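You operate a simulated robot arm through the tools that you are given. There is no shell and no other tool.

The job below is to be done with a simulated robot arm. You get a single attempt, and the scene is never put back.

JOB
At the blue table, dye slide G5 pale green, rinse it, blot it and stand it in the drying rack.
Fine: blot on the white pad; leave the lids as they lie and the other slides clean.

It is judged by the outcome, as a careful person would: the job done as asked, and still so three seconds after it is handed in. It fails if anything else is knocked over, pushed out of place, dropped, spilled or broken. Lids that push on must go on centred and level and be pressed home; caps that screw on are set level and turned clockwise until they are tight.

ROBOT AND FRAMES
A 6-joint arm with a fingered hand, fixed in place. Base frame: the origin is on the floor under the middle of its stand, x ahead of it, y to its left, z up; the work surface is at about z = 880. Units: mm, degrees, N and s.
With the tool pointing down near the work surface it reaches from about 300 to 700 mm from the base axis. Its first joint turns from -166.0 to 166.0 degrees. Payload 4 kg.
The TCP is the grasp point between the finger pads, 22 mm short of the fingertips. In the tool frame z runs along the fingers and y along their closing line. The gripper opens to 112 mm; its body begins 60 mm behind the TCP. The gripper is a hand of 4 fingers: y runs from the thumb to the fingers, the wrist lies at [0, 0, -218] in the tool frame.
Orientation is that of the tool frame in the base frame, as [roll, pitch, yaw] about the fixed x, y, z axes, in that order (R = Rz(yaw) Ry(pitch) Rx(roll)). With the fingers straight down and closing along the base's y, the tool's x points along the base's -x, its y along +y and its z along -z.

CONTROLS
- The arm moves only by the tool play_rows. Its argument "commands" is a list that holds one entry, the list of rows, each a list of 6 numbers: the shift along the tool's x, y, z in cm, then the turn, a rotation vector about the tool's x, y, z in degrees. In form: [[[dx, dy, dz, wx, wy, wz], ...]]. A call has 1 to 20 rows; each row is the pose to reach, as a shift and turn from the pose commanded when the call began, along the tool's axes at that moment. Rows are played at 5 a second. More than 50 mm and 8.6 degrees between two rows, and nothing of the call is played. Where a pose cannot be reached the arm comes as near as it can. A force on the tool above 40 N (or 10 N above the force at the start of the call, whichever is more), or a blocked arm, ends the call early, and 0.2 s more pass. In this call time passes only in rows, and 0.2 s behind the last. The reply holds the time, the measured pose of the TCP, the force on the tool along the base axes, the opening and the grip force, in the units named above and with some noise, with the torque about the TCP (base axes, N m) and any sound that the robot's microphone picked up.
- Cameras (640 x 400 px; columns grow to the right, rows downward): "scene" is fixed at [218.9, 648.6, 1562.9]; the picture's right is [-0.78, -0.62, 0.00], its down [-0.40, 0.50, -0.77] and it looks along [0.48, -0.60, -0.64] (base axes); focal length 326 px, centre (320, 200). "wrist" rides on the gripper at [69, 4, -83] in the tool frame; the picture's right is [-0.06, 1.00, 0.00], its down [-0.76, -0.05, -0.64] and it looks along [-0.64, -0.04, 0.77] (tool axes); focal length 243 px, centre (320, 200). There is no depth. A picture from a camera that has moved, and an enlarged one, comes with that camera's place and axes in the base frame and with its lens.
- capture(camera): a new picture of that camera. No time passes.
- set_fingers(finger1, finger2, finger3, thumb_bend): sets how far each is bent, from 0 (flat) to 100 (curled in); at 30 the hand is open as for a grip, at 70 the pads meet at the TCP. One left out holds its place. A second passes; each finger stops where it meets its share of the squeeze, and holds until it gets a number again. It is the only way to open and close the hand. It gives what a move gives, with no picture; readings hold the bend of each and the force on the fingers (four entries, about 0 where the hand has none), thumb and palm.
- zoom(camera, box): a new picture of the part [left, top, right, bottom] of that camera's present view, enlarged. No time passes.
- finish_job(): hands the job in; it is judged then, once.

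Places have to be worked out from the pictures, the camera data and where the tool is seen. Open the gripper and draw the arm clear of the work before you hand the job in, unless the task says otherwise.

The tools are called after "Call:" by a JSON object that holds its "method" and its "body". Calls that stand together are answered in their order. play_rows: Moves the arm, as the interface text tells. Its arguments: {"type":"object","properties":{"commands":{"type":"array","items":{"type":"array","items":{"type":"array","items":{"type":"number"}}}}},"required":["commands"]} The other tools are called the same way: set_fingers (finger1, finger2, finger3, thumb_bend) moves the fingers one by one; capture (camera) takes a picture; zoom (camera, box) takes an enlarged picture of a part of a camera's view; finish_job () hands the job in.

At the start:

```text
clock: 0.0
eef_pos: [352.7, 188.0, 1284.3]
tcp_rot: [-179.9, 0.0, 180.0]
ft_force: [0.3, 0.7, -0.3]
wrist_torque: [-0.04, 0.02, 0.05]
grip_width: 111.9
finger_force: 0.0
shape: jaw
bend: [30.0, 30.0, 30.0, 30.0]
finger forces: [0.0, 0.1, 0.0, 0.0, 0.1, 0.0]
```

scene: 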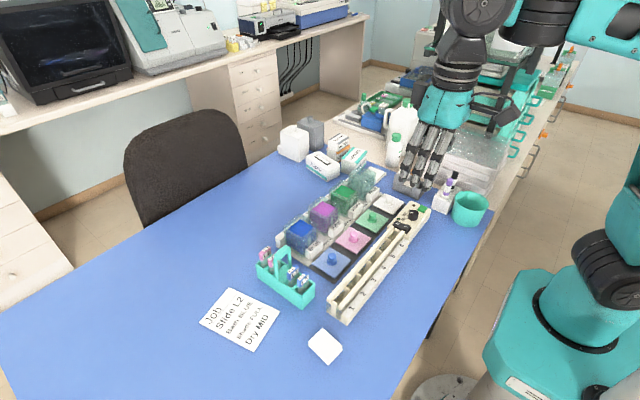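
wrist: 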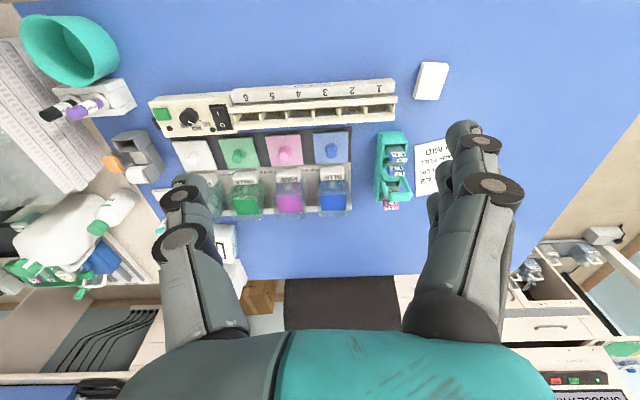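

I'll look closely at the scene before moving, since the labels and the layout of baths, rack and pad are too small to read here.

Call:
{"method": "zoom", "body": {"camera": "scene", "box": [190, 240, 350, 360]}}

Call:
{"method": "zoom", "body": {"camera": "scene", "box": [270, 160, 440, 270]}}

Call:
{"method": "zoom", "body": {"camera": "wrist", "box": [140, 60, 460, 230]}}

Call:
{"method": "zoom", "body": {"camera": "scene", "box": [240, 230, 340, 320]}}

Call:
{"method": "zoom", "body": {"camera": "wrist", "box": [360, 110, 460, 220]}}

```text
3.33 times, centred on (270, 300) of scene
camera zoom: at [218.9, 648.6, 1562.9], right [-0.78, -0.62, 0.0], down [-0.4, 0.5, -0.77], along [0.48, -0.6, -0.64], focal length 1085 px, centre (487, -133)
```

zoom: 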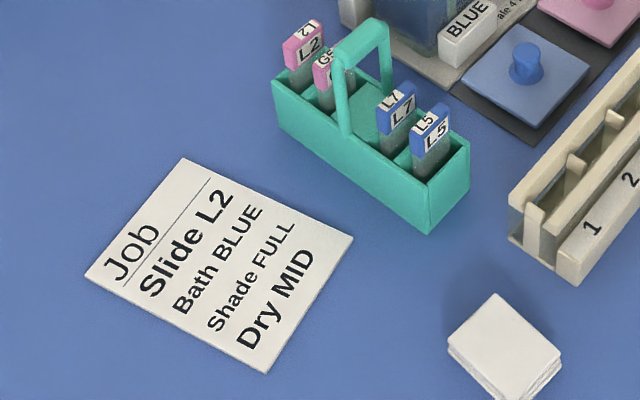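

```text
3.64 times, centred on (355, 215) of scene
camera zoom: at [218.9, 648.6, 1562.9], right [-0.78, -0.62, 0.0], down [-0.4, 0.5, -0.77], along [0.48, -0.6, -0.64], focal length 1184 px, centre (193, 146)
```

zoom: 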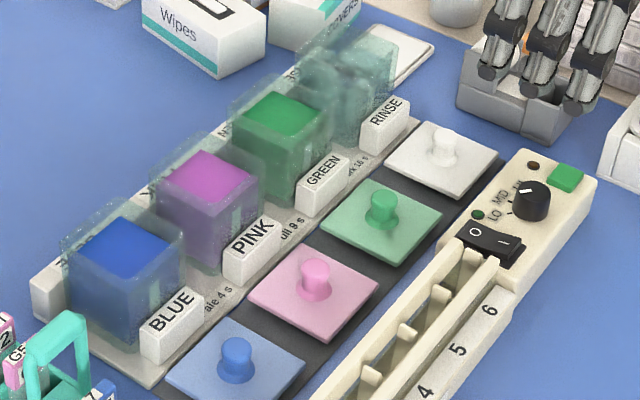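

```text
2.00 times, centred on (300, 145) of wrist
camera zoom: at [284.6, 192.5, 1367.0], right [0.06, 1.0, 0.0], down [0.76, -0.05, 0.64], along [0.64, -0.04, -0.77], focal length 485 px, centre (360, 310)
```

zoom: 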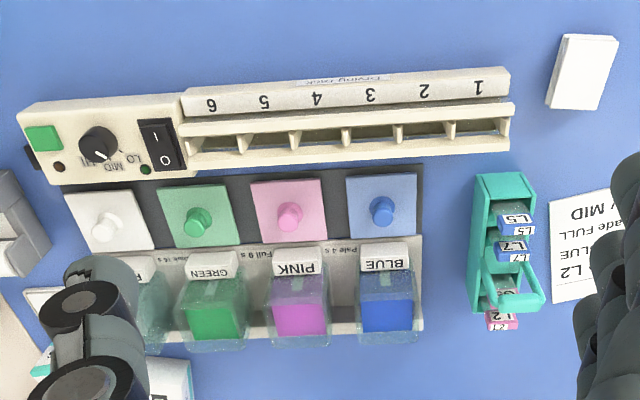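

```text
4.44 times, centred on (290, 275) of scene
camera zoom: at [218.9, 648.6, 1562.9], right [-0.78, -0.62, 0.0], down [-0.4, 0.5, -0.77], along [0.48, -0.6, -0.64], focal length 1447 px, centre (453, -133)
```

zoom: 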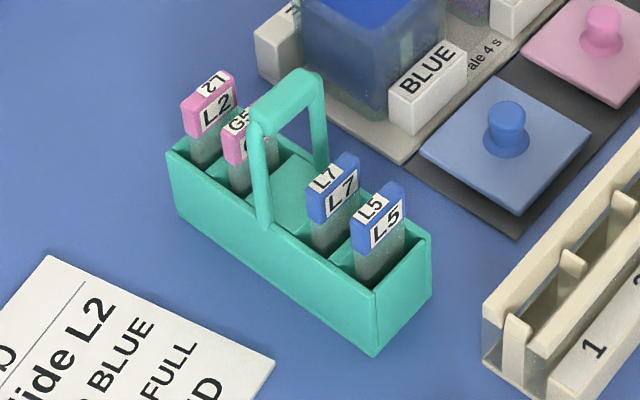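

```text
3.64 times, centred on (410, 165) of wrist
camera zoom: at [284.6, 192.5, 1367.0], right [0.06, 1.0, 0.0], down [0.76, -0.05, 0.64], along [0.64, -0.04, -0.77], focal length 882 px, centre (-7, 327)
```

zoom: 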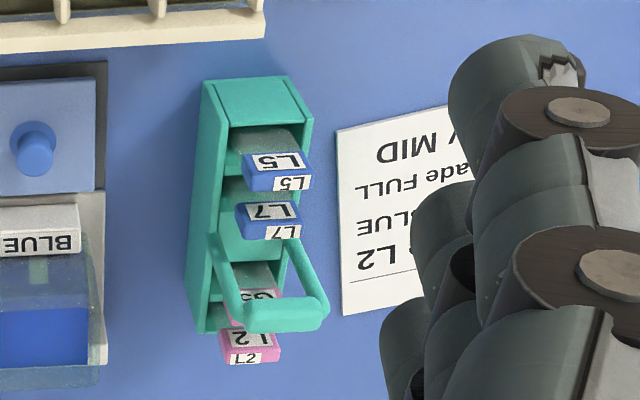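

The newest pictures show slide G5 (pink label) standing in the teal carrier just behind its handle, at about [614, 326], label tops at z≈978. The green bath is near [650, -10] and the rinse bath near [645, -96]. The card describes a different job, so I leave it. The strip by the baths seems to read "Pale 4 s". I'll move over the carrier for a closer look.

Call:
{"method": "play_rows", "body": {"commands": [[[-2.6, 1.7, 1.3, 0, 0, 0], [-5.2, 3.4, 2.6, 0, 0, 0], [-7.8, 5.1, 3.9, 0, 0, 0], [-10.4, 6.9, 5.2, 0, 0, 0], [-13.0, 8.6, 6.5, 0, 0, 0], [-15.6, 10.4, 8.5, 0, 0, 0], [-18.2, 12.1, 11.0, 0, 0, 0], [-20.7, 13.8, 13.4, 0, 0, 0]]]}}

```text
clock: 1.8
eef_pos: [556.0, 327.2, 1151.3]
tcp_rot: [-179.8, 0.0, -180.0]
ft_force: [-0.8, -0.1, -0.3]
wrist_torque: [0.0, 0.0, 0.0]
grip_width: 112.0
finger_force: 0.1
shape: jaw
bend: [30.0, 30.0, 30.0, 30.0]
finger forces: [0.1, 0.1, 0.1, 0.1, 0.1, 0.0]
```

The hand is now at [556, 327, 1151]; I take pictures from both cameras to see the carrier and the finger layout.

Call:
{"method": "capture", "body": {"camera": "wrist"}}

Call:
{"method": "capture", "body": {"camera": "scene"}}

Call:
{"method": "zoom", "body": {"camera": "wrist", "box": [240, 80, 400, 200]}}

Call:
{"method": "zoom", "body": {"camera": "scene", "box": [300, 140, 460, 250]}}

```text
taken
camera wrist: at [487.8, 331.0, 1234.0], right [0.06, 1.0, 0.0], down [0.76, -0.05, 0.64], along [0.64, -0.04, -0.77], focal length 243 px, centre (320, 200)
```

wrist: 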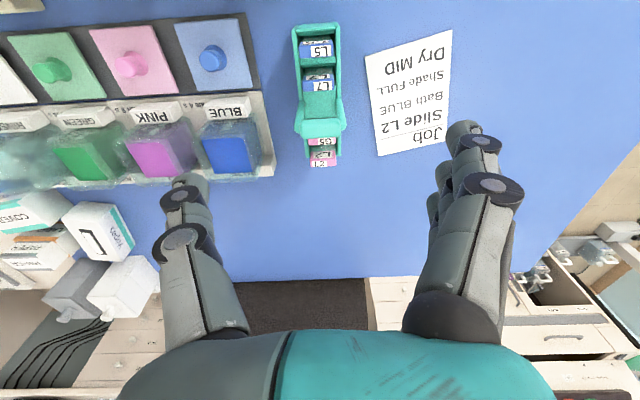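

```text
taken
```

scene: 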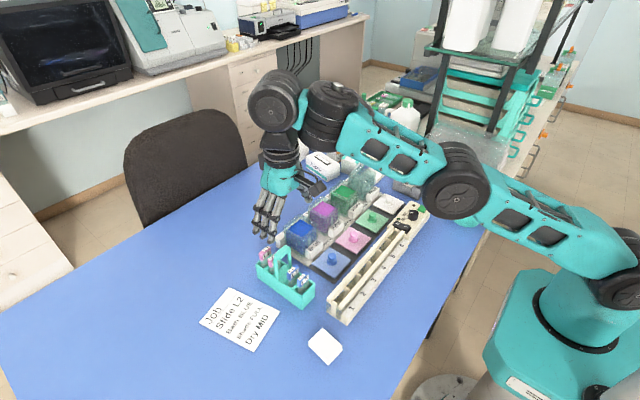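

```text
3.33 times, centred on (320, 140) of wrist
camera zoom: at [487.8, 331.0, 1234.0], right [0.06, 1.0, 0.0], down [0.76, -0.05, 0.64], along [0.64, -0.04, -0.77], focal length 809 px, centre (320, 400)
```

zoom: 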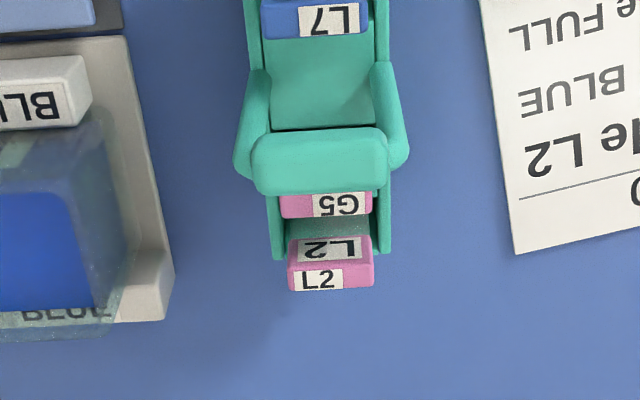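

```text
3.64 times, centred on (380, 195) of scene
camera zoom: at [218.9, 648.6, 1562.9], right [-0.78, -0.62, 0.0], down [-0.4, 0.5, -0.77], along [0.48, -0.6, -0.64], focal length 1184 px, centre (102, 218)
```

zoom: 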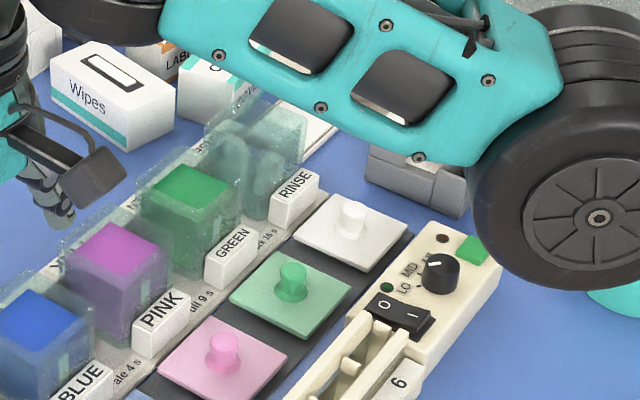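

Triangulating, G5's label top is at about [614.7, 325.5, 977], roughly 30 mm wide. L2 is at x≈643, and the handle's top bar is at x≈580, z≈1024. I'll pinch with only the middle finger and the thumb, so I test which finger is the middle one and also read the timing strip.

Call:
{"method": "zoom", "body": {"camera": "wrist", "box": [0, 70, 280, 220]}}

Call:
{"method": "set_fingers", "body": {"finger2": 52, "thumb_bend": 52}}

Call:
{"method": "capture", "body": {"camera": "wrist"}}

```text
2.29 times, centred on (140, 145) of wrist
camera zoom: at [487.8, 331.0, 1234.0], right [0.06, 1.0, 0.0], down [0.76, -0.05, 0.64], along [0.64, -0.04, -0.77], focal length 555 px, centre (731, 326)
```

zoom: 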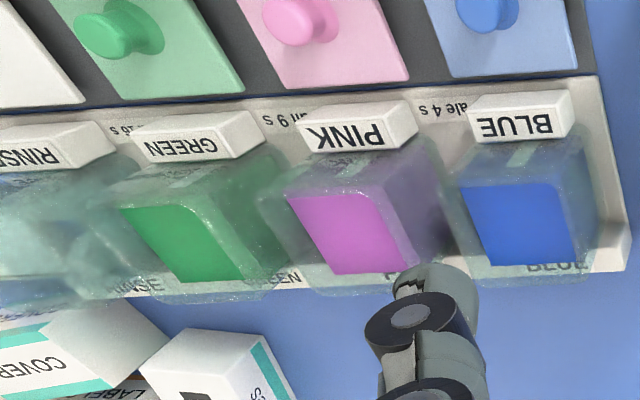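

```text
clock: 2.8
eef_pos: [556.0, 327.8, 1151.1]
tcp_rot: [-179.8, 0.1, -179.9]
ft_force: [0.4, -0.3, -0.4]
wrist_torque: [0.03, 0.0, 0.0]
grip_width: 83.1
finger_force: 0.0
shape: fingers
bend: [30.0, 52.0, 30.0, 52.0]
finger forces: [0.0, 0.0, 0.0, 0.1, 0.1, 0.0]
```

```text
taken
camera wrist: at [488.4, 331.3, 1233.6], right [0.06, 1.0, 0.0], down [0.76, -0.05, 0.64], along [0.64, -0.04, -0.77], focal length 243 px, centre (320, 200)
```

wrist: 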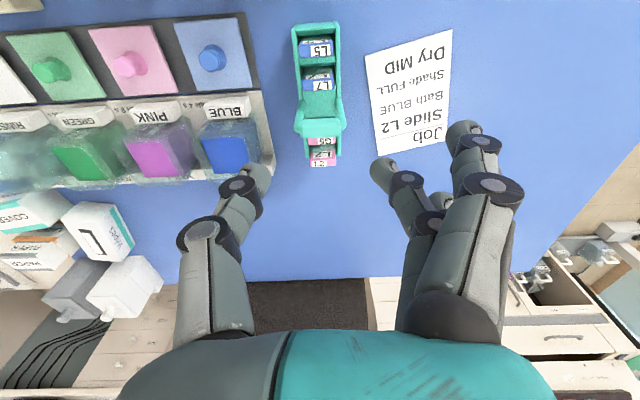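

Finger 2 is the middle one and lies opposite the thumb in the tool's centre plane, with tips about 21 mm below the TCP. The strip reads Pale 4 s, Full 9 s, …16 s. Next I move above G5 while staying higher than the handle.

Call:
{"method": "play_rows", "body": {"commands": [[[-2.0, -0.05, 1.5, 0, 0, 0], [-4.0, -0.1, 4.0, 0, 0, 0], [-5.4, -0.15, 6.5, 0, 0, 0], [-5.8, -0.2, 8.0, 0, 0, 0], [-5.8, -0.2, 8.6, 0, 0, 0], [-5.8, -0.2, 8.6, 0, 0, 0]]]}}

Call:
{"method": "capture", "body": {"camera": "wrist"}}

Call:
{"method": "zoom", "body": {"camera": "wrist", "box": [240, 60, 400, 180]}}

Call:
{"method": "zoom", "body": {"camera": "scene", "box": [220, 180, 340, 310]}}

```text
clock: 4.2
eef_pos: [603.6, 312.8, 1059.2]
tcp_rot: [-180.0, 0.1, 179.9]
ft_force: [0.5, 0.5, -0.4]
wrist_torque: [-0.03, -0.02, -0.03]
grip_width: 82.9
finger_force: 0.1
shape: fingers
bend: [30.0, 52.0, 30.0, 52.0]
finger forces: [0.1, 0.0, 0.0, 0.1, 0.0, 0.1]
out of reach, approached as far as the arm can: row 1, 2, 3, 4, 5, 6
```

```text
taken
camera wrist: at [534.7, 318.0, 1141.7], right [0.06, 1.0, 0.0], down [0.76, -0.05, 0.64], along [0.64, -0.04, -0.77], focal length 243 px, centre (320, 200)
```

wrist: 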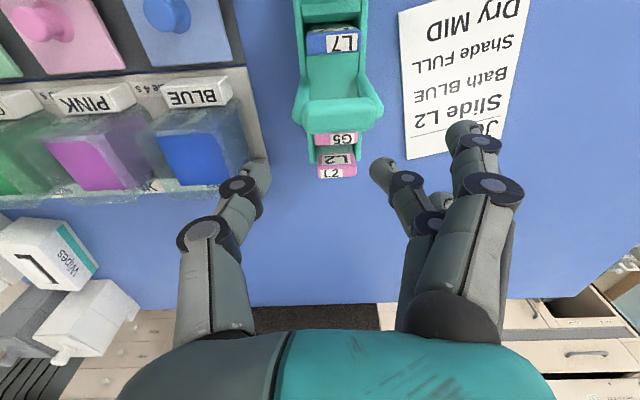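

```text
3.33 times, centred on (320, 120) of wrist
camera zoom: at [534.7, 318.0, 1141.7], right [0.06, 1.0, 0.0], down [0.76, -0.05, 0.64], along [0.64, -0.04, -0.77], focal length 809 px, centre (320, 467)
```

zoom: 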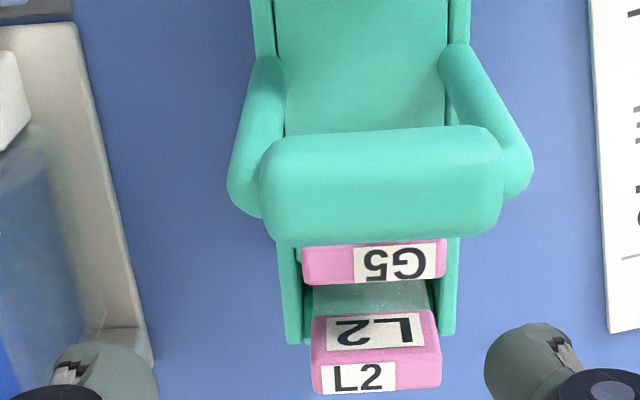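

```text
3.08 times, centred on (280, 245) of scene
camera zoom: at [218.9, 648.6, 1562.9], right [-0.78, -0.62, 0.0], down [-0.4, 0.5, -0.77], along [0.48, -0.6, -0.64], focal length 1002 px, centre (443, 62)
```

zoom: 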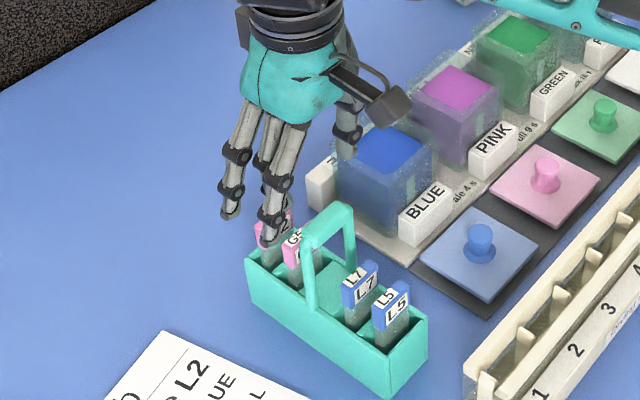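

At this height the arm stops at a radius of about 680 mm with the tool vertical. Leaning the hand 8° so the wrist comes toward −y should give enough reach to grip G5 and lift it straight up. I tilt and step to about [614.7, 325.5, 1042], then check.

Call:
{"method": "play_rows", "body": {"commands": [[[0.1, 0.05, 0.7, -2.7, 0, 0], [0.2, 0.1, 1.4, -5.4, 0, 0], [0.3, 0.15, 2.2, -8, 0, 0], [0.3, 0.15, 2.2, -8, 0, 0]]]}}

Call:
{"method": "capture", "body": {"camera": "wrist"}}

Call:
{"method": "zoom", "body": {"camera": "wrist", "box": [240, 60, 400, 180]}}

Call:
{"method": "zoom", "body": {"camera": "scene", "box": [220, 180, 340, 310]}}

```text
clock: 5.2
eef_pos: [596.9, 308.7, 1033.9]
tcp_rot: [172.1, 0.3, 179.9]
ft_force: [1.5, 0.1, 1.9]
wrist_torque: [0.06, 0.0, -0.06]
grip_width: 83.0
finger_force: 0.8
shape: fingers
bend: [30.0, 52.0, 30.0, 52.0]
finger forces: [0.0, 2.4, 0.1, 0.1, 0.1, 0.0]
out of reach, approached as far as the arm can: row 1, 2, 3, 4
```

```text
taken
camera wrist: at [528.6, 301.8, 1116.9], right [0.07, 0.99, 0.14], down [0.76, -0.14, 0.63], along [0.64, 0.06, -0.76], focal length 243 px, centre (320, 200)
```

wrist: 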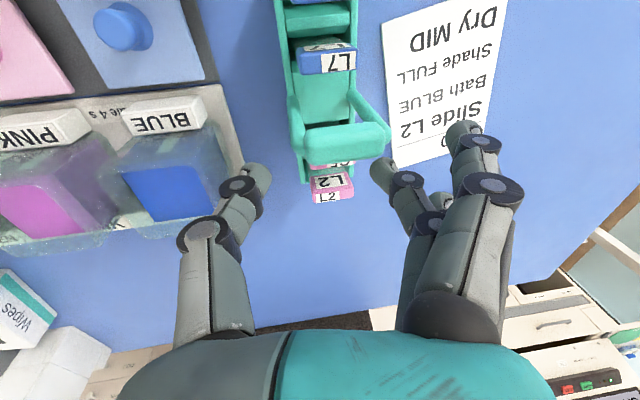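

```text
3.33 times, centred on (320, 120) of wrist
camera zoom: at [528.6, 301.8, 1116.9], right [0.07, 0.99, 0.14], down [0.76, -0.14, 0.63], along [0.64, 0.06, -0.76], focal length 809 px, centre (320, 467)
```

zoom: 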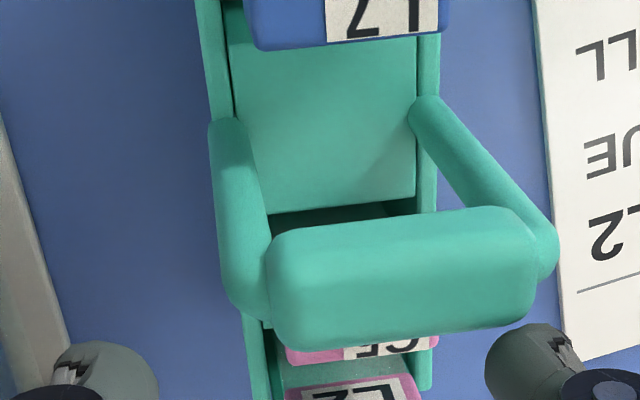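

```text
3.08 times, centred on (280, 245) of scene
camera zoom: at [218.9, 648.6, 1562.9], right [-0.78, -0.62, 0.0], down [-0.4, 0.5, -0.77], along [0.48, -0.6, -0.64], focal length 1002 px, centre (443, 62)
```

zoom: 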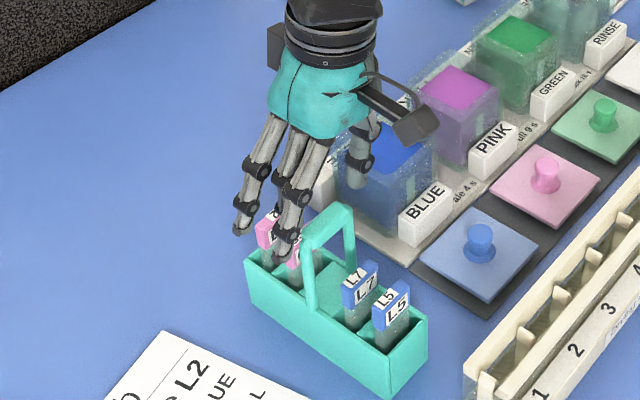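

Finger 2 reads 2.4 N at [597, 309, 1034], so it is probably brushing the handle post. The carrier hasn't moved in the scene view. I back up and toward −y at once, which also shows how the commanded pose is tracked when out of reach.

Call:
{"method": "play_rows", "body": {"commands": [[[0, -0.3, -1.3, 0, 0, 0], [0, -0.64, -2.6, 0, 0, 0], [0, -0.64, -2.6, 0, 0, 0]]]}}

Call:
{"method": "zoom", "body": {"camera": "scene", "box": [200, 160, 340, 310]}}

Call:
{"method": "capture", "body": {"camera": "scene"}}

```text
clock: 6.0
eef_pos: [594.9, 291.7, 1053.1]
tcp_rot: [172.0, 0.1, -180.0]
ft_force: [-0.4, 0.5, -1.0]
wrist_torque: [-0.01, 0.0, 0.0]
grip_width: 83.0
finger_force: 0.1
shape: fingers
bend: [30.0, 52.0, 30.0, 52.0]
finger forces: [0.1, 0.1, 0.1, 0.0, 0.0, 0.1]
out of reach, approached as far as the arm can: row 1, 2, 3
```

```text
2.67 times, centred on (270, 235) of scene
camera zoom: at [218.9, 648.6, 1562.9], right [-0.78, -0.62, 0.0], down [-0.4, 0.5, -0.77], along [0.48, -0.6, -0.64], focal length 868 px, centre (453, 107)
```

zoom: 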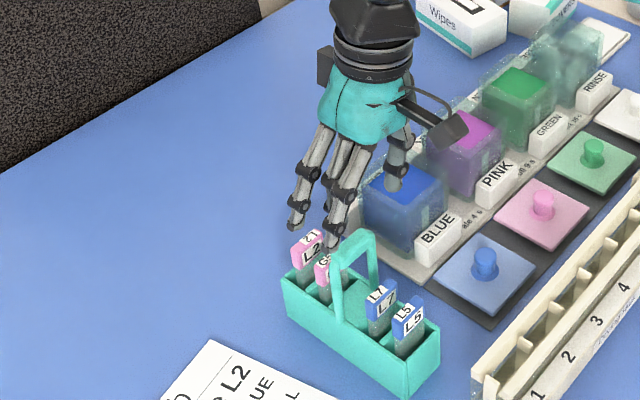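

```text
taken
```

scene: 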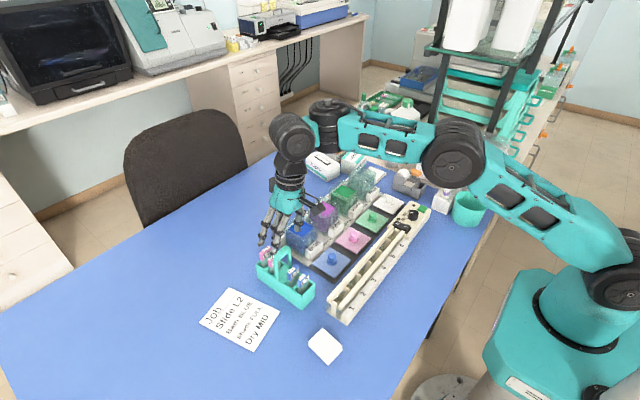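

The finger force is back to zero and the carrier hasn't moved. To see how well the arm tracks inside its reach, I untilt and step back to a clearly reachable pose, then measure.

Call:
{"method": "play_rows", "body": {"commands": [[[1.2, -0.7, -0.8, 2.7, 0, 0], [2.4, -1.5, -1.6, 5.4, 0, 0], [3.5, -2.2, -2.3, 8, 0, 0], [3.5, -2.2, -2.3, 8, 0, 0], [3.5, -2.2, -2.3, 8, 0, 0]]]}}

```text
clock: 7.2
eef_pos: [560.7, 264.6, 1070.7]
tcp_rot: [180.0, -0.1, -179.9]
ft_force: [0.2, 0.1, -0.5]
wrist_torque: [0.03, -0.02, 0.02]
grip_width: 83.0
finger_force: 0.1
shape: fingers
bend: [30.0, 52.0, 30.0, 52.0]
finger forces: [0.1, 0.0, 0.1, 0.0, 0.1, 0.0]
```

The arm tracks here to within about 3 mm. To judge how freely G5 can be lifted, I zoom in on the carrier's slots from both cameras.

Call:
{"method": "zoom", "body": {"camera": "scene", "box": [250, 240, 322, 312]}}

Call:
{"method": "zoom", "body": {"camera": "wrist", "box": [300, 40, 400, 160]}}

Call:
{"method": "capture", "body": {"camera": "wrist"}}

```text
5.56 times, centred on (286, 276) of scene
camera zoom: at [218.9, 648.6, 1562.9], right [-0.78, -0.62, 0.0], down [-0.4, 0.5, -0.77], along [0.48, -0.6, -0.64], focal length 1809 px, centre (509, -222)
```

zoom: 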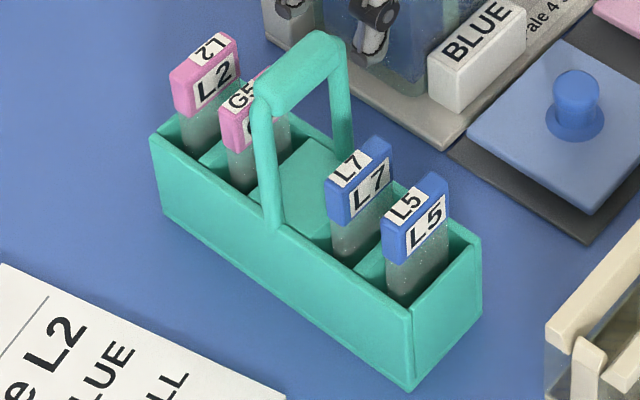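

```text
3.33 times, centred on (350, 100) of wrist
camera zoom: at [492.1, 268.7, 1154.0], right [0.06, 1.0, 0.0], down [0.76, -0.05, 0.64], along [0.64, -0.04, -0.77], focal length 809 px, centre (220, 533)
```

zoom: 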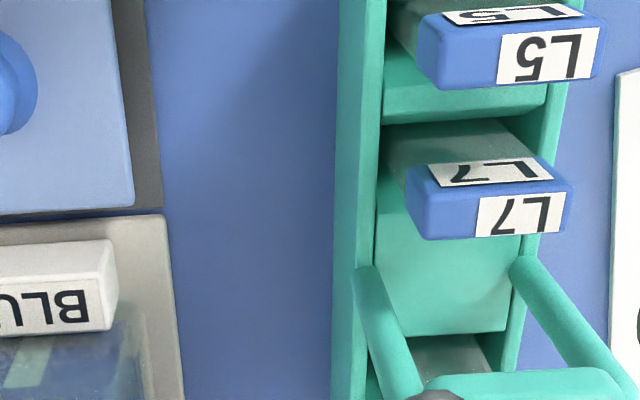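

```text
taken
camera wrist: at [492.1, 268.7, 1154.0], right [0.06, 1.0, 0.0], down [0.76, -0.05, 0.64], along [0.64, -0.04, -0.77], focal length 243 px, centre (320, 200)
```

wrist: 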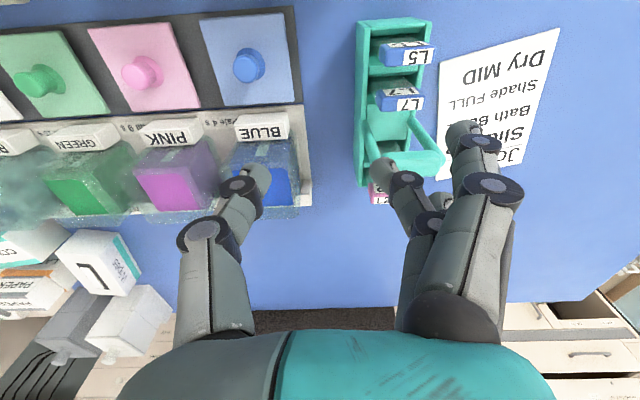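

The compartments look about 20 mm wide, so G5 has some sideways slack, but reach when lifting is the problem. I'll go over the empty table to the left at the same radius and test how high and how far out the arm reaches for a given lean, without risk to the carrier.

Call:
{"method": "play_rows", "body": {"commands": [[[1.2, 3.1, 0, 0, 0, 0], [2.4, 6.2, 0, 0, 0, 0], [3.6, 9.3, 0, 0, 0, 0], [4.8, 12.4, 0, 0, 0, 0], [6.1, 15.5, 0.5, 0, 0, 0], [6.1, 15.5, 1.0, 0, 0, 0], [6.1, 15.5, 1.0, 0, 0, 0]]]}}

Call:
{"method": "play_rows", "body": {"commands": [[[-2.0, 1.6, 1.0, 0, 0, 0], [-4.0, 3.3, 2.0, 0, 0, 0], [-6.0, 5.0, 2.0, 0, 0, 0], [-6.0, 5.0, 2.0, 0, 0, 0], [-6.0, 5.0, 2.0, 0, 0, 0]]]}}

```text
clock: 8.8
eef_pos: [499.2, 419.3, 1058.7]
tcp_rot: [-179.9, 0.0, -179.9]
ft_force: [-0.1, -0.1, 0.8]
wrist_torque: [-0.04, -0.03, 0.02]
grip_width: 82.9
finger_force: 0.0
shape: fingers
bend: [30.0, 52.0, 30.0, 52.0]
finger forces: [0.1, 0.1, 0.0, 0.0, 0.0, 0.0]
```

```text
clock: 10.0
eef_pos: [527.4, 440.1, 1029.3]
tcp_rot: [180.0, 0.1, 179.8]
ft_force: [-0.6, -0.9, 0.9]
wrist_torque: [0.03, -0.03, 0.04]
grip_width: 82.6
finger_force: 0.0
shape: fingers
bend: [30.0, 52.0, 30.0, 52.0]
finger forces: [0.1, 0.1, 0.1, 0.0, 0.1, 0.1]
out of reach, approached as far as the arm can: row 2, 3, 4, 5
```

At the edge of reach a vertical tool gets r≈687 at z=1029, which puts G5 right at the limit. Still over empty table, I test leaning the wrist radially toward the base while pushing outward.

Call:
{"method": "play_rows", "body": {"commands": [[[-0.8, 0.6, 0, -1.7, -2.0, 0], [-1.6, 1.3, 0, -3.4, -4.1, 0], [-2.3, 1.9, 0, -5.13, -6.14, 0], [-2.3, 1.9, 0, -5.13, -6.14, 0], [-2.3, 1.9, 0, -5.13, -6.14, 0]]]}}

```text
clock: 11.2
eef_pos: [548.5, 459.3, 1027.5]
tcp_rot: [174.9, 6.2, 179.7]
ft_force: [0.7, -0.4, -0.4]
wrist_torque: [0.03, -0.02, -0.02]
grip_width: 82.9
finger_force: 0.1
shape: fingers
bend: [30.0, 52.0, 30.0, 52.0]
finger forces: [0.0, 0.0, 0.0, 0.1, 0.1, 0.0]
```

Leaning the wrist toward the base works: r=715 at z=1027. At G5 I'll lean 6° toward −x only, which is a turn about the pinch axis and so doesn't affect the grip. I retract and set that orientation now.

Call:
{"method": "play_rows", "body": {"commands": [[[0.11, -1.1, -1.7, 1.7, 0.05, -0.09], [0.22, -2.3, -3.4, 3.4, 0.1, -0.18], [0.33, -3.5, -5.1, 5.13, 0.14, -0.27], [0.33, -3.5, -5.1, 5.13, 0.14, -0.27], [0.33, -3.5, -5.1, 5.13, 0.14, -0.27]]]}}

```text
clock: 12.4
eef_pos: [541.0, 421.9, 1076.5]
tcp_rot: [-179.9, 6.0, -179.9]
ft_force: [0.1, -0.8, -0.9]
wrist_torque: [0.02, -0.03, -0.03]
grip_width: 83.1
finger_force: 0.1
shape: fingers
bend: [30.0, 52.0, 30.0, 52.0]
finger forces: [0.0, 0.0, 0.0, 0.1, 0.0, 0.0]
```

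Orientation is good (6° lean). Now I move over G5 to about [613, 325.5, 1065], with fingertips above the handle's top.

Call:
{"method": "play_rows", "body": {"commands": [[[-1.4, -1.9, 0.3, 0, 0, 0], [-2.8, -3.9, 0.6, 0, 0, 0], [-4.2, -5.8, 0.9, 0, 0, 0], [-5.6, -7.7, 1.4, 0, 0, 0], [-7.04, -9.64, 1.9, 0, 0, 0], [-7.04, -9.64, 1.9, 0, 0, 0], [-7.04, -9.64, 1.9, 0, 0, 0]]]}}

Call:
{"method": "capture", "body": {"camera": "wrist"}}

Call:
{"method": "zoom", "body": {"camera": "wrist", "box": [240, 80, 400, 200]}}

Call:
{"method": "zoom", "body": {"camera": "scene", "box": [220, 200, 320, 300]}}

```text
clock: 14.0
eef_pos: [614.2, 323.8, 1063.6]
tcp_rot: [-179.7, 6.0, 180.0]
ft_force: [-0.4, 0.3, -0.4]
wrist_torque: [-0.02, -0.02, 0.01]
grip_width: 83.0
finger_force: 0.0
shape: fingers
bend: [30.0, 52.0, 30.0, 52.0]
finger forces: [0.0, 0.0, 0.0, 0.0, 0.0, 0.1]
out of reach, approached as far as the arm can: row 1, 2, 3, 4
```

```text
taken
camera wrist: at [537.8, 328.0, 1140.6], right [0.06, 1.0, 0.0], down [0.69, -0.05, 0.72], along [0.72, -0.04, -0.7], focal length 243 px, centre (320, 200)
```

wrist: 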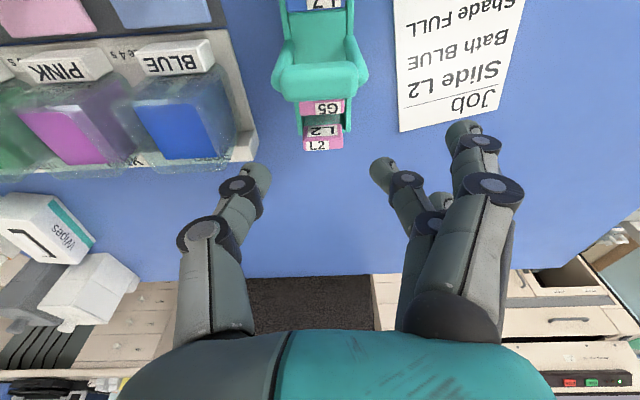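

```text
3.33 times, centred on (320, 140) of wrist
camera zoom: at [537.8, 328.0, 1140.6], right [0.06, 1.0, 0.0], down [0.69, -0.05, 0.72], along [0.72, -0.04, -0.7], focal length 809 px, centre (320, 400)
```

zoom: 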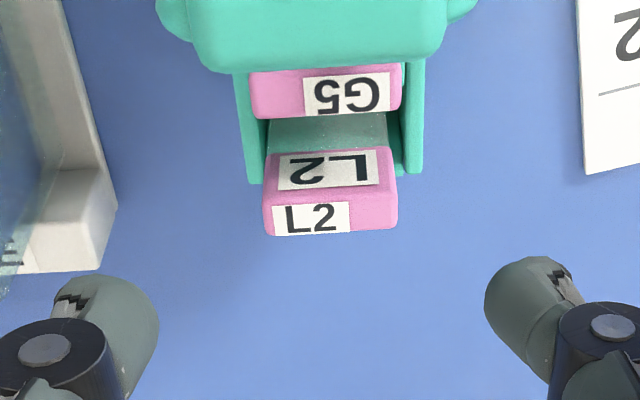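

```text
4.00 times, centred on (270, 250) of scene
camera zoom: at [218.9, 648.6, 1562.9], right [-0.78, -0.62, 0.0], down [-0.4, 0.5, -0.77], along [0.48, -0.6, -0.64], focal length 1302 px, centre (520, 0)
```

zoom: 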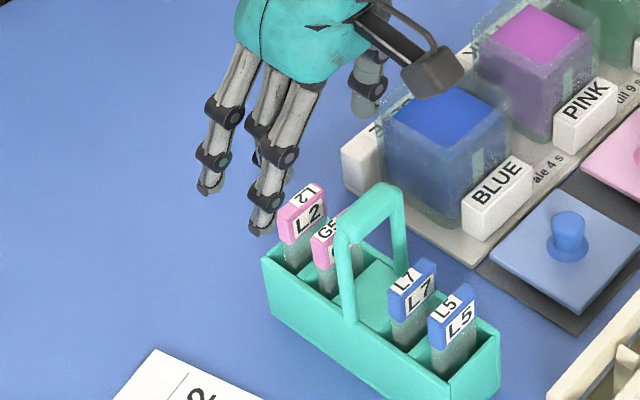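

G5's label top is centred at about [615, 325.7, 977] with an 18 mm gap to L2. The TCP is at [614.2, 323.8], so I nudge +1.5 mm in y and come down to about z=1000, fingertips just above the label sides.

Call:
{"method": "play_rows", "body": {"commands": [[[0.17, 0.05, 1.6, 0, 0, 0], [0.33, 0.1, 3.2, 0, 0, 0], [0.5, 0.15, 4.8, 0, 0, 0], [0.66, 0.17, 6.3, 0, 0, 0], [0.66, 0.17, 6.3, 0, 0, 0]]]}}

Call:
{"method": "capture", "body": {"camera": "wrist"}}

Call:
{"method": "zoom", "body": {"camera": "wrist", "box": [230, 100, 410, 220]}}

Call:
{"method": "zoom", "body": {"camera": "scene", "box": [220, 200, 320, 300]}}

```text
clock: 15.2
eef_pos: [611.2, 324.8, 1002.6]
tcp_rot: [-180.0, 6.0, 179.9]
ft_force: [0.3, 0.4, -0.7]
wrist_torque: [-0.04, 0.0, -0.01]
grip_width: 83.2
finger_force: 0.1
shape: fingers
bend: [30.0, 52.0, 30.0, 52.0]
finger forces: [0.0, 0.0, 0.0, 0.0, 0.1, 0.0]
out of reach, approached as far as the arm can: row 1, 2
```

```text
taken
camera wrist: at [535.0, 329.3, 1077.5], right [0.06, 1.0, 0.01], down [0.69, -0.05, 0.72], along [0.72, -0.04, -0.69], focal length 243 px, centre (320, 200)
```

wrist: 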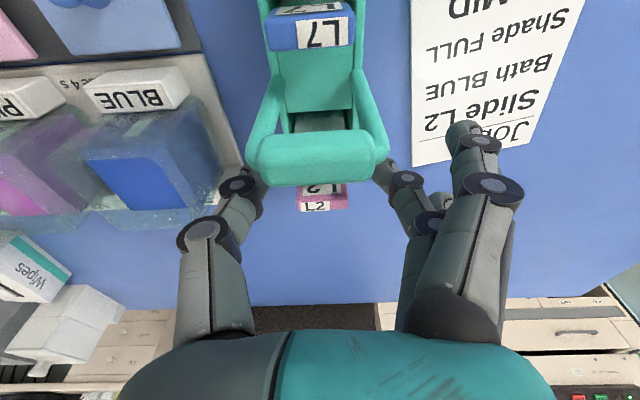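

```text
3.33 times, centred on (320, 160) of wrist
camera zoom: at [535.0, 329.3, 1077.5], right [0.06, 1.0, 0.01], down [0.69, -0.05, 0.72], along [0.72, -0.04, -0.69], focal length 809 px, centre (320, 333)
```

zoom: 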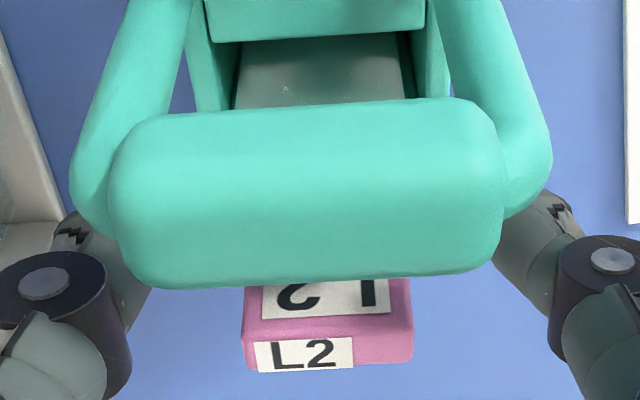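

```text
4.00 times, centred on (270, 250) of scene
camera zoom: at [218.9, 648.6, 1562.9], right [-0.78, -0.62, 0.0], down [-0.4, 0.5, -0.77], along [0.48, -0.6, -0.64], focal length 1302 px, centre (520, 0)
```

zoom: 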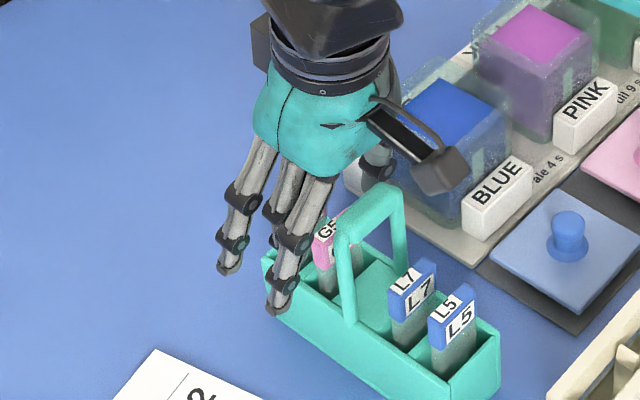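

At [611.2, 324.8, 1002.6] the fingertips straddle the label line and the handle bar (x≈578–593, top ≈1021) is clear. I correct +3 mm in x and +1 mm in y, and come down to z≈976.

Call:
{"method": "play_rows", "body": {"commands": [[[-0.15, 0.05, 0.6, 0, 0, 0], [-0.15, 0.1, 1.3, 0, 0, 0], [-0.1, 0.1, 2.0, 0, 0, 0], [-0.02, 0.1, 2.68, 0, 0, 0], [-0.02, 0.1, 2.68, 0, 0, 0]]]}}

Call:
{"method": "capture", "body": {"camera": "wrist"}}

Call:
{"method": "zoom", "body": {"camera": "scene", "box": [230, 210, 310, 300]}}

```text
clock: 16.4
eef_pos: [614.4, 325.6, 976.1]
tcp_rot: [-179.9, 6.1, -179.9]
ft_force: [0.8, -0.2, 0.1]
wrist_torque: [0.0, 0.02, -0.02]
grip_width: 82.9
finger_force: 0.0
shape: fingers
bend: [30.0, 52.0, 30.0, 52.0]
finger forces: [0.1, 0.0, 0.0, 0.0, 0.0, 0.0]
```

```text
taken
camera wrist: at [537.8, 329.6, 1051.6], right [0.06, 1.0, 0.01], down [0.69, -0.05, 0.72], along [0.72, -0.04, -0.69], focal length 243 px, centre (320, 200)
```

wrist: 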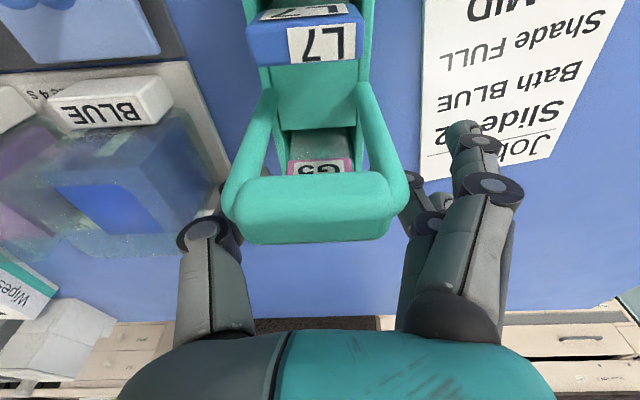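

```text
4.44 times, centred on (270, 255) of scene
camera zoom: at [218.9, 648.6, 1562.9], right [-0.78, -0.62, 0.0], down [-0.4, 0.5, -0.77], along [0.48, -0.6, -0.64], focal length 1447 px, centre (542, -44)
```

zoom: 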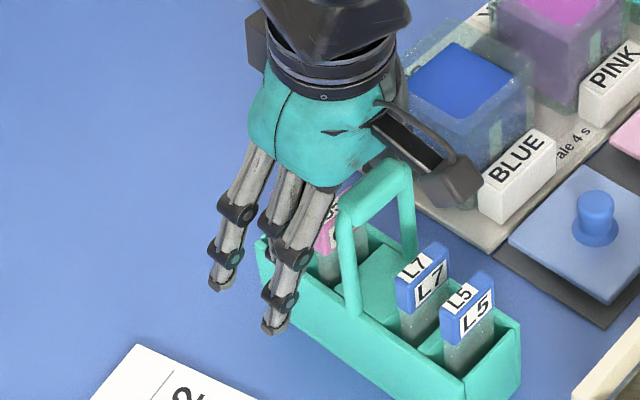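

The TCP is at [614.4, 325.6, 976.1] with no contact, and G5's label is visible under the handle between the open fingers. I close only finger 2 and the thumb on it.

Call:
{"method": "set_fingers", "body": {"finger2": 68, "thumb_bend": 68}}

Call:
{"method": "capture", "body": {"camera": "wrist"}}

Call:
{"method": "zoom", "body": {"camera": "scene", "box": [230, 210, 310, 300]}}

```text
clock: 17.4
eef_pos: [614.6, 324.7, 977.1]
tcp_rot: [-179.9, 6.0, -180.0]
ft_force: [0.0, -0.1, -0.6]
wrist_torque: [-0.01, 0.01, 0.01]
grip_width: 70.0
finger_force: 5.7
shape: fingers
bend: [30.0, 59.0, 30.0, 64.0]
finger forces: [0.1, 6.5, 0.0, 0.1, 6.4, 0.1]
```

```text
taken
camera wrist: at [537.8, 329.6, 1051.6], right [0.06, 1.0, 0.01], down [0.69, -0.05, 0.72], along [0.72, -0.04, -0.69], focal length 243 px, centre (320, 200)
```

wrist: 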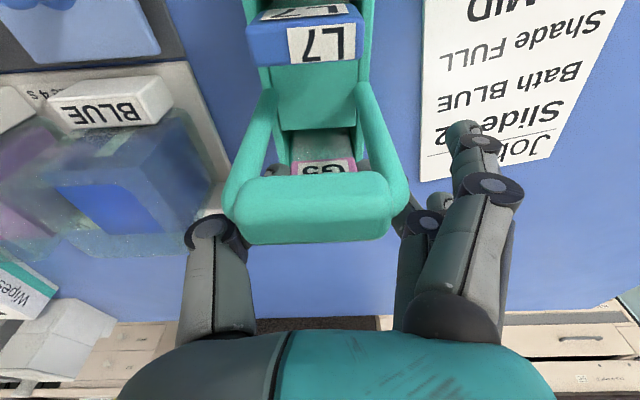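

```text
4.44 times, centred on (270, 255) of scene
camera zoom: at [218.9, 648.6, 1562.9], right [-0.78, -0.62, 0.0], down [-0.4, 0.5, -0.77], along [0.48, -0.6, -0.64], focal length 1447 px, centre (542, -44)
```

zoom: 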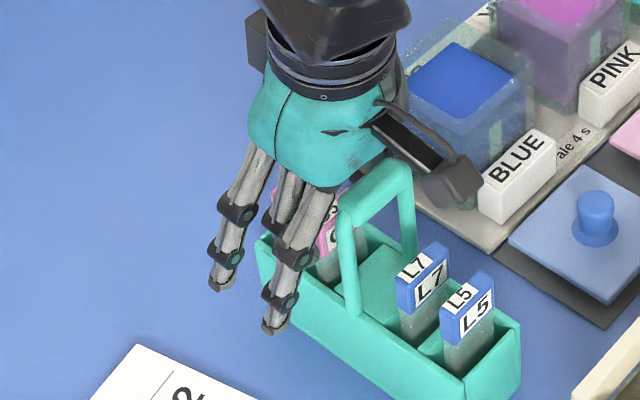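

Grip is steady at 6.5 N on both digits, finger 2 at 59 and the thumb at 64, so the label sits slightly toward +y. I lift 15 mm straight up first and check that the slide comes along freely.

Call:
{"method": "play_rows", "body": {"commands": [[[-0.05, 0, -0.5, 0, 0, 0], [-0.1, 0, -1.0, 0, 0, 0], [-0.16, 0, -1.5, 0, 0, 0]]]}}

Call:
{"method": "zoom", "body": {"camera": "scene", "box": [230, 210, 310, 300]}}

Call:
{"method": "zoom", "body": {"camera": "wrist", "box": [220, 120, 420, 250]}}

```text
clock: 18.2
eef_pos: [615.1, 326.2, 991.0]
tcp_rot: [-180.0, 6.0, 179.9]
ft_force: [0.3, -0.1, -0.8]
wrist_torque: [-0.02, 0.03, 0.01]
grip_width: 69.8
finger_force: 6.2
shape: fingers
bend: [30.0, 59.0, 30.0, 64.0]
finger forces: [0.0, 6.4, 0.0, 0.1, 6.4, 0.0]
```

```text
4.44 times, centred on (270, 255) of scene
camera zoom: at [218.9, 648.6, 1562.9], right [-0.78, -0.62, 0.0], down [-0.4, 0.5, -0.77], along [0.48, -0.6, -0.64], focal length 1447 px, centre (542, -44)
```

zoom: 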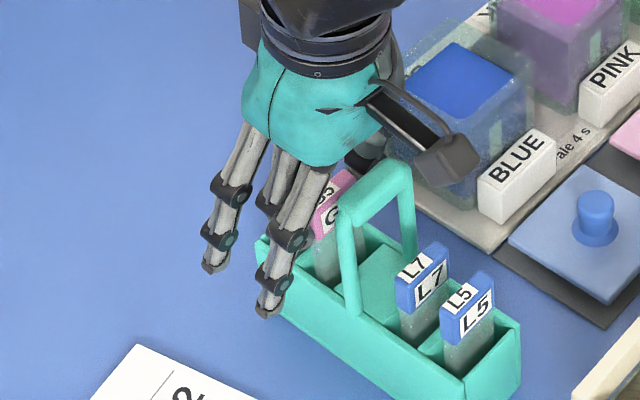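

```text
3.08 times, centred on (320, 185) of wrist
camera zoom: at [538.6, 330.5, 1066.2], right [0.06, 1.0, 0.01], down [0.69, -0.05, 0.72], along [0.72, -0.04, -0.69], focal length 746 px, centre (320, 246)
```

zoom: 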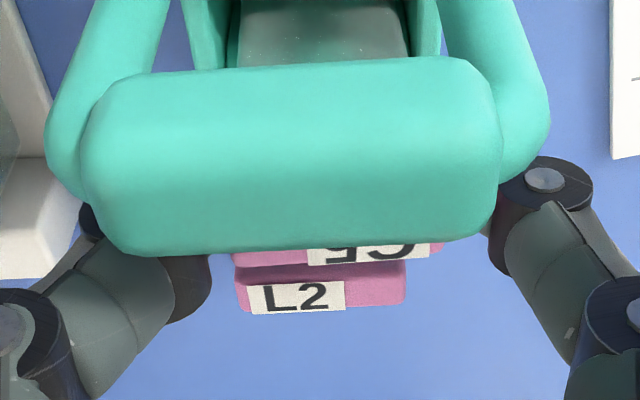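

G5 rises with the hand and the carrier stays put. I keep lifting straight up to about z=1045 so the slide's bottom clears the carrier rim.

Call:
{"method": "play_rows", "body": {"commands": [[[-0.1, 0, -0.9, 0, 0, 0], [-0.19, 0, -1.8, 0, 0, 0], [-0.28, 0, -2.7, 0, 0, 0], [-0.38, 0, -3.6, 0, 0, 0], [-0.47, 0, -4.5, 0, 0, 0], [-0.56, 0, -5.4, 0, 0, 0], [-0.56, 0, -5.4, 0, 0, 0]]]}}

Call:
{"method": "zoom", "body": {"camera": "scene", "box": [230, 200, 320, 300]}}

Call:
{"method": "zoom", "body": {"camera": "wrist", "box": [220, 80, 420, 230]}}

```text
clock: 19.8
eef_pos: [613.5, 327.3, 1045.4]
tcp_rot: [-179.9, 6.0, 180.0]
ft_force: [-0.1, 0.0, -0.5]
wrist_torque: [0.01, 0.01, -0.03]
grip_width: 69.8
finger_force: 6.5
shape: fingers
bend: [30.0, 59.0, 30.0, 64.0]
finger forces: [0.0, 6.3, 0.0, 0.0, 6.4, 0.0]
```

```text
4.00 times, centred on (275, 250) of scene
camera zoom: at [218.9, 648.6, 1562.9], right [-0.78, -0.62, 0.0], down [-0.4, 0.5, -0.77], along [0.48, -0.6, -0.64], focal length 1302 px, centre (500, 0)
```

zoom: 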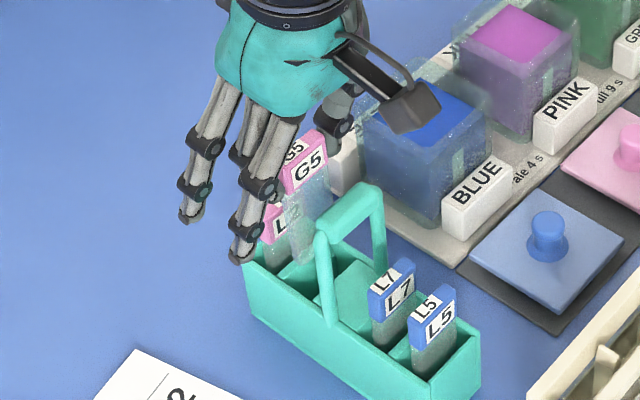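

```text
2.67 times, centred on (320, 155) of wrist
camera zoom: at [538.0, 331.1, 1120.0], right [0.06, 1.0, 0.01], down [0.69, -0.05, 0.72], along [0.72, -0.04, -0.69], focal length 647 px, centre (320, 320)
```

zoom: 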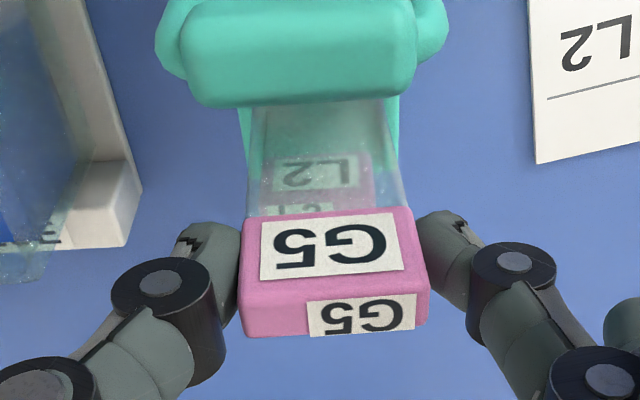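

G5 is clear of the carrier, upright and firmly held, with L2, L5 and L7 undisturbed. Its bottom edge is about 91 mm below the TCP. I move it away toward −y while rising, staying above the baths.

Call:
{"method": "play_rows", "body": {"commands": [[[0.1, -1.3, -0.6, 0, 0, 0], [0.25, -2.8, -1.5, 0, 0, 0], [0.45, -4.3, -2.5, 0, 0, 0], [0.63, -5.7, -3.6, 0, 0, 0], [0.63, -8.7, -4.2, 0, 0, 0], [0.63, -11.7, -4.2, 0, 0, 0], [0.63, -14.7, -4.2, 0, 0, 0], [0.63, -17.7, -4.2, 0, 0, 0], [0.63, -20.7, -4.2, 0, 0, 0], [0.63, -23.7, -4.2, 0, 0, 0], [0.63, -26.7, -4.2, 0, 0, 0], [0.63, -28.7, -4.2, 0, 0, 0], [0.63, -28.7, -4.2, 0, 0, 0]]]}}

Call:
{"method": "capture", "body": {"camera": "wrist"}}

Call:
{"method": "capture", "body": {"camera": "scene"}}

```text
clock: 22.6
eef_pos: [621.2, 39.7, 1095.4]
tcp_rot: [-179.9, 5.9, -180.0]
ft_force: [0.1, 0.0, -1.0]
wrist_torque: [0.03, -0.01, 0.01]
grip_width: 70.2
finger_force: 6.3
shape: fingers
bend: [30.0, 59.0, 30.0, 64.0]
finger forces: [0.0, 6.4, 0.1, 0.0, 6.4, 0.0]
out of reach, approached as far as the arm can: row 9, 10, 11, 12, 13
```

```text
taken
camera wrist: at [544.8, 43.8, 1171.4], right [0.06, 1.0, 0.01], down [0.69, -0.05, 0.72], along [0.72, -0.04, -0.7], focal length 243 px, centre (320, 200)
```

wrist: 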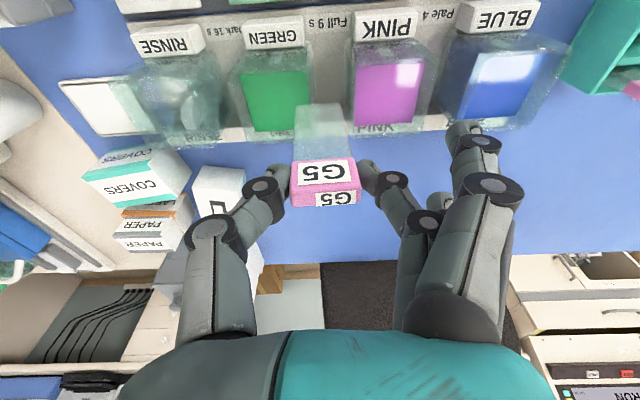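

```text
taken
```

scene: 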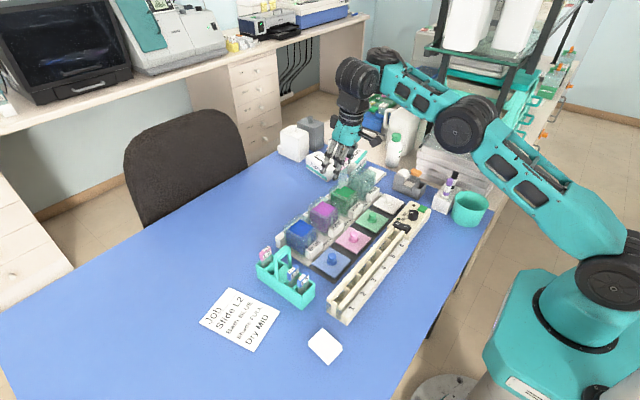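

G5 is held above the baths. From this view the bath centres are at about x=645: pink y≈103, green y≈−2, rinse y≈−95. I zoom in on the green bath to judge its rim and liquid level.

Call:
{"method": "zoom", "body": {"camera": "scene", "box": [300, 130, 420, 230]}}

Call:
{"method": "zoom", "body": {"camera": "wrist", "box": [200, 10, 440, 160]}}

Call:
{"method": "zoom", "body": {"camera": "wrist", "box": [120, 10, 340, 150]}}

```text
4.00 times, centred on (360, 180) of scene
camera zoom: at [218.9, 648.6, 1562.9], right [-0.78, -0.62, 0.0], down [-0.4, 0.5, -0.77], along [0.48, -0.6, -0.64], focal length 1302 px, centre (160, 280)
```

zoom: 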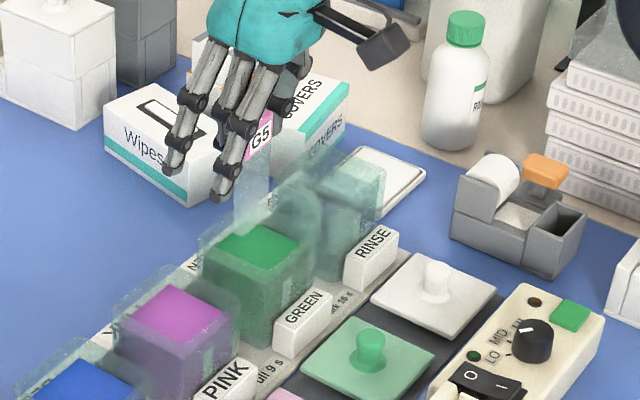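

```text
2.67 times, centred on (320, 85) of wrist
camera zoom: at [544.8, 43.8, 1171.4], right [0.06, 1.0, 0.01], down [0.69, -0.05, 0.72], along [0.72, -0.04, -0.7], focal length 647 px, centre (320, 507)
```

zoom: 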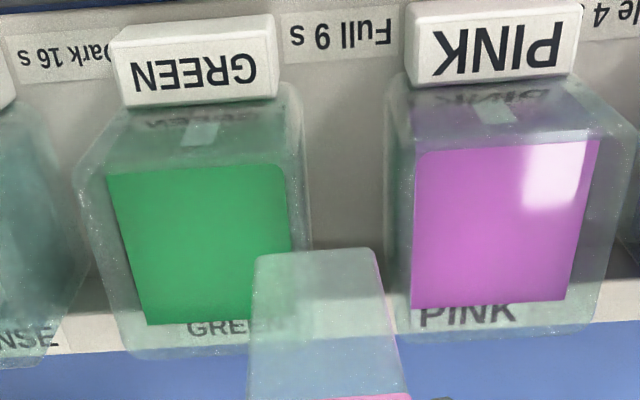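

```text
2.86 times, centred on (230, 80) of wrist
camera zoom: at [544.8, 43.8, 1171.4], right [0.06, 1.0, 0.01], down [0.69, -0.05, 0.72], along [0.72, -0.04, -0.7], focal length 693 px, centre (577, 543)
```

zoom: 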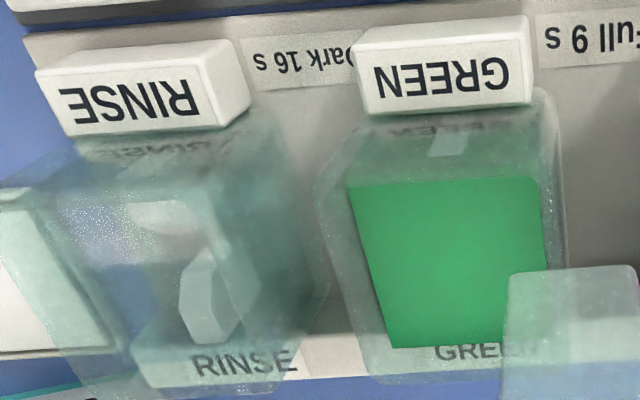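

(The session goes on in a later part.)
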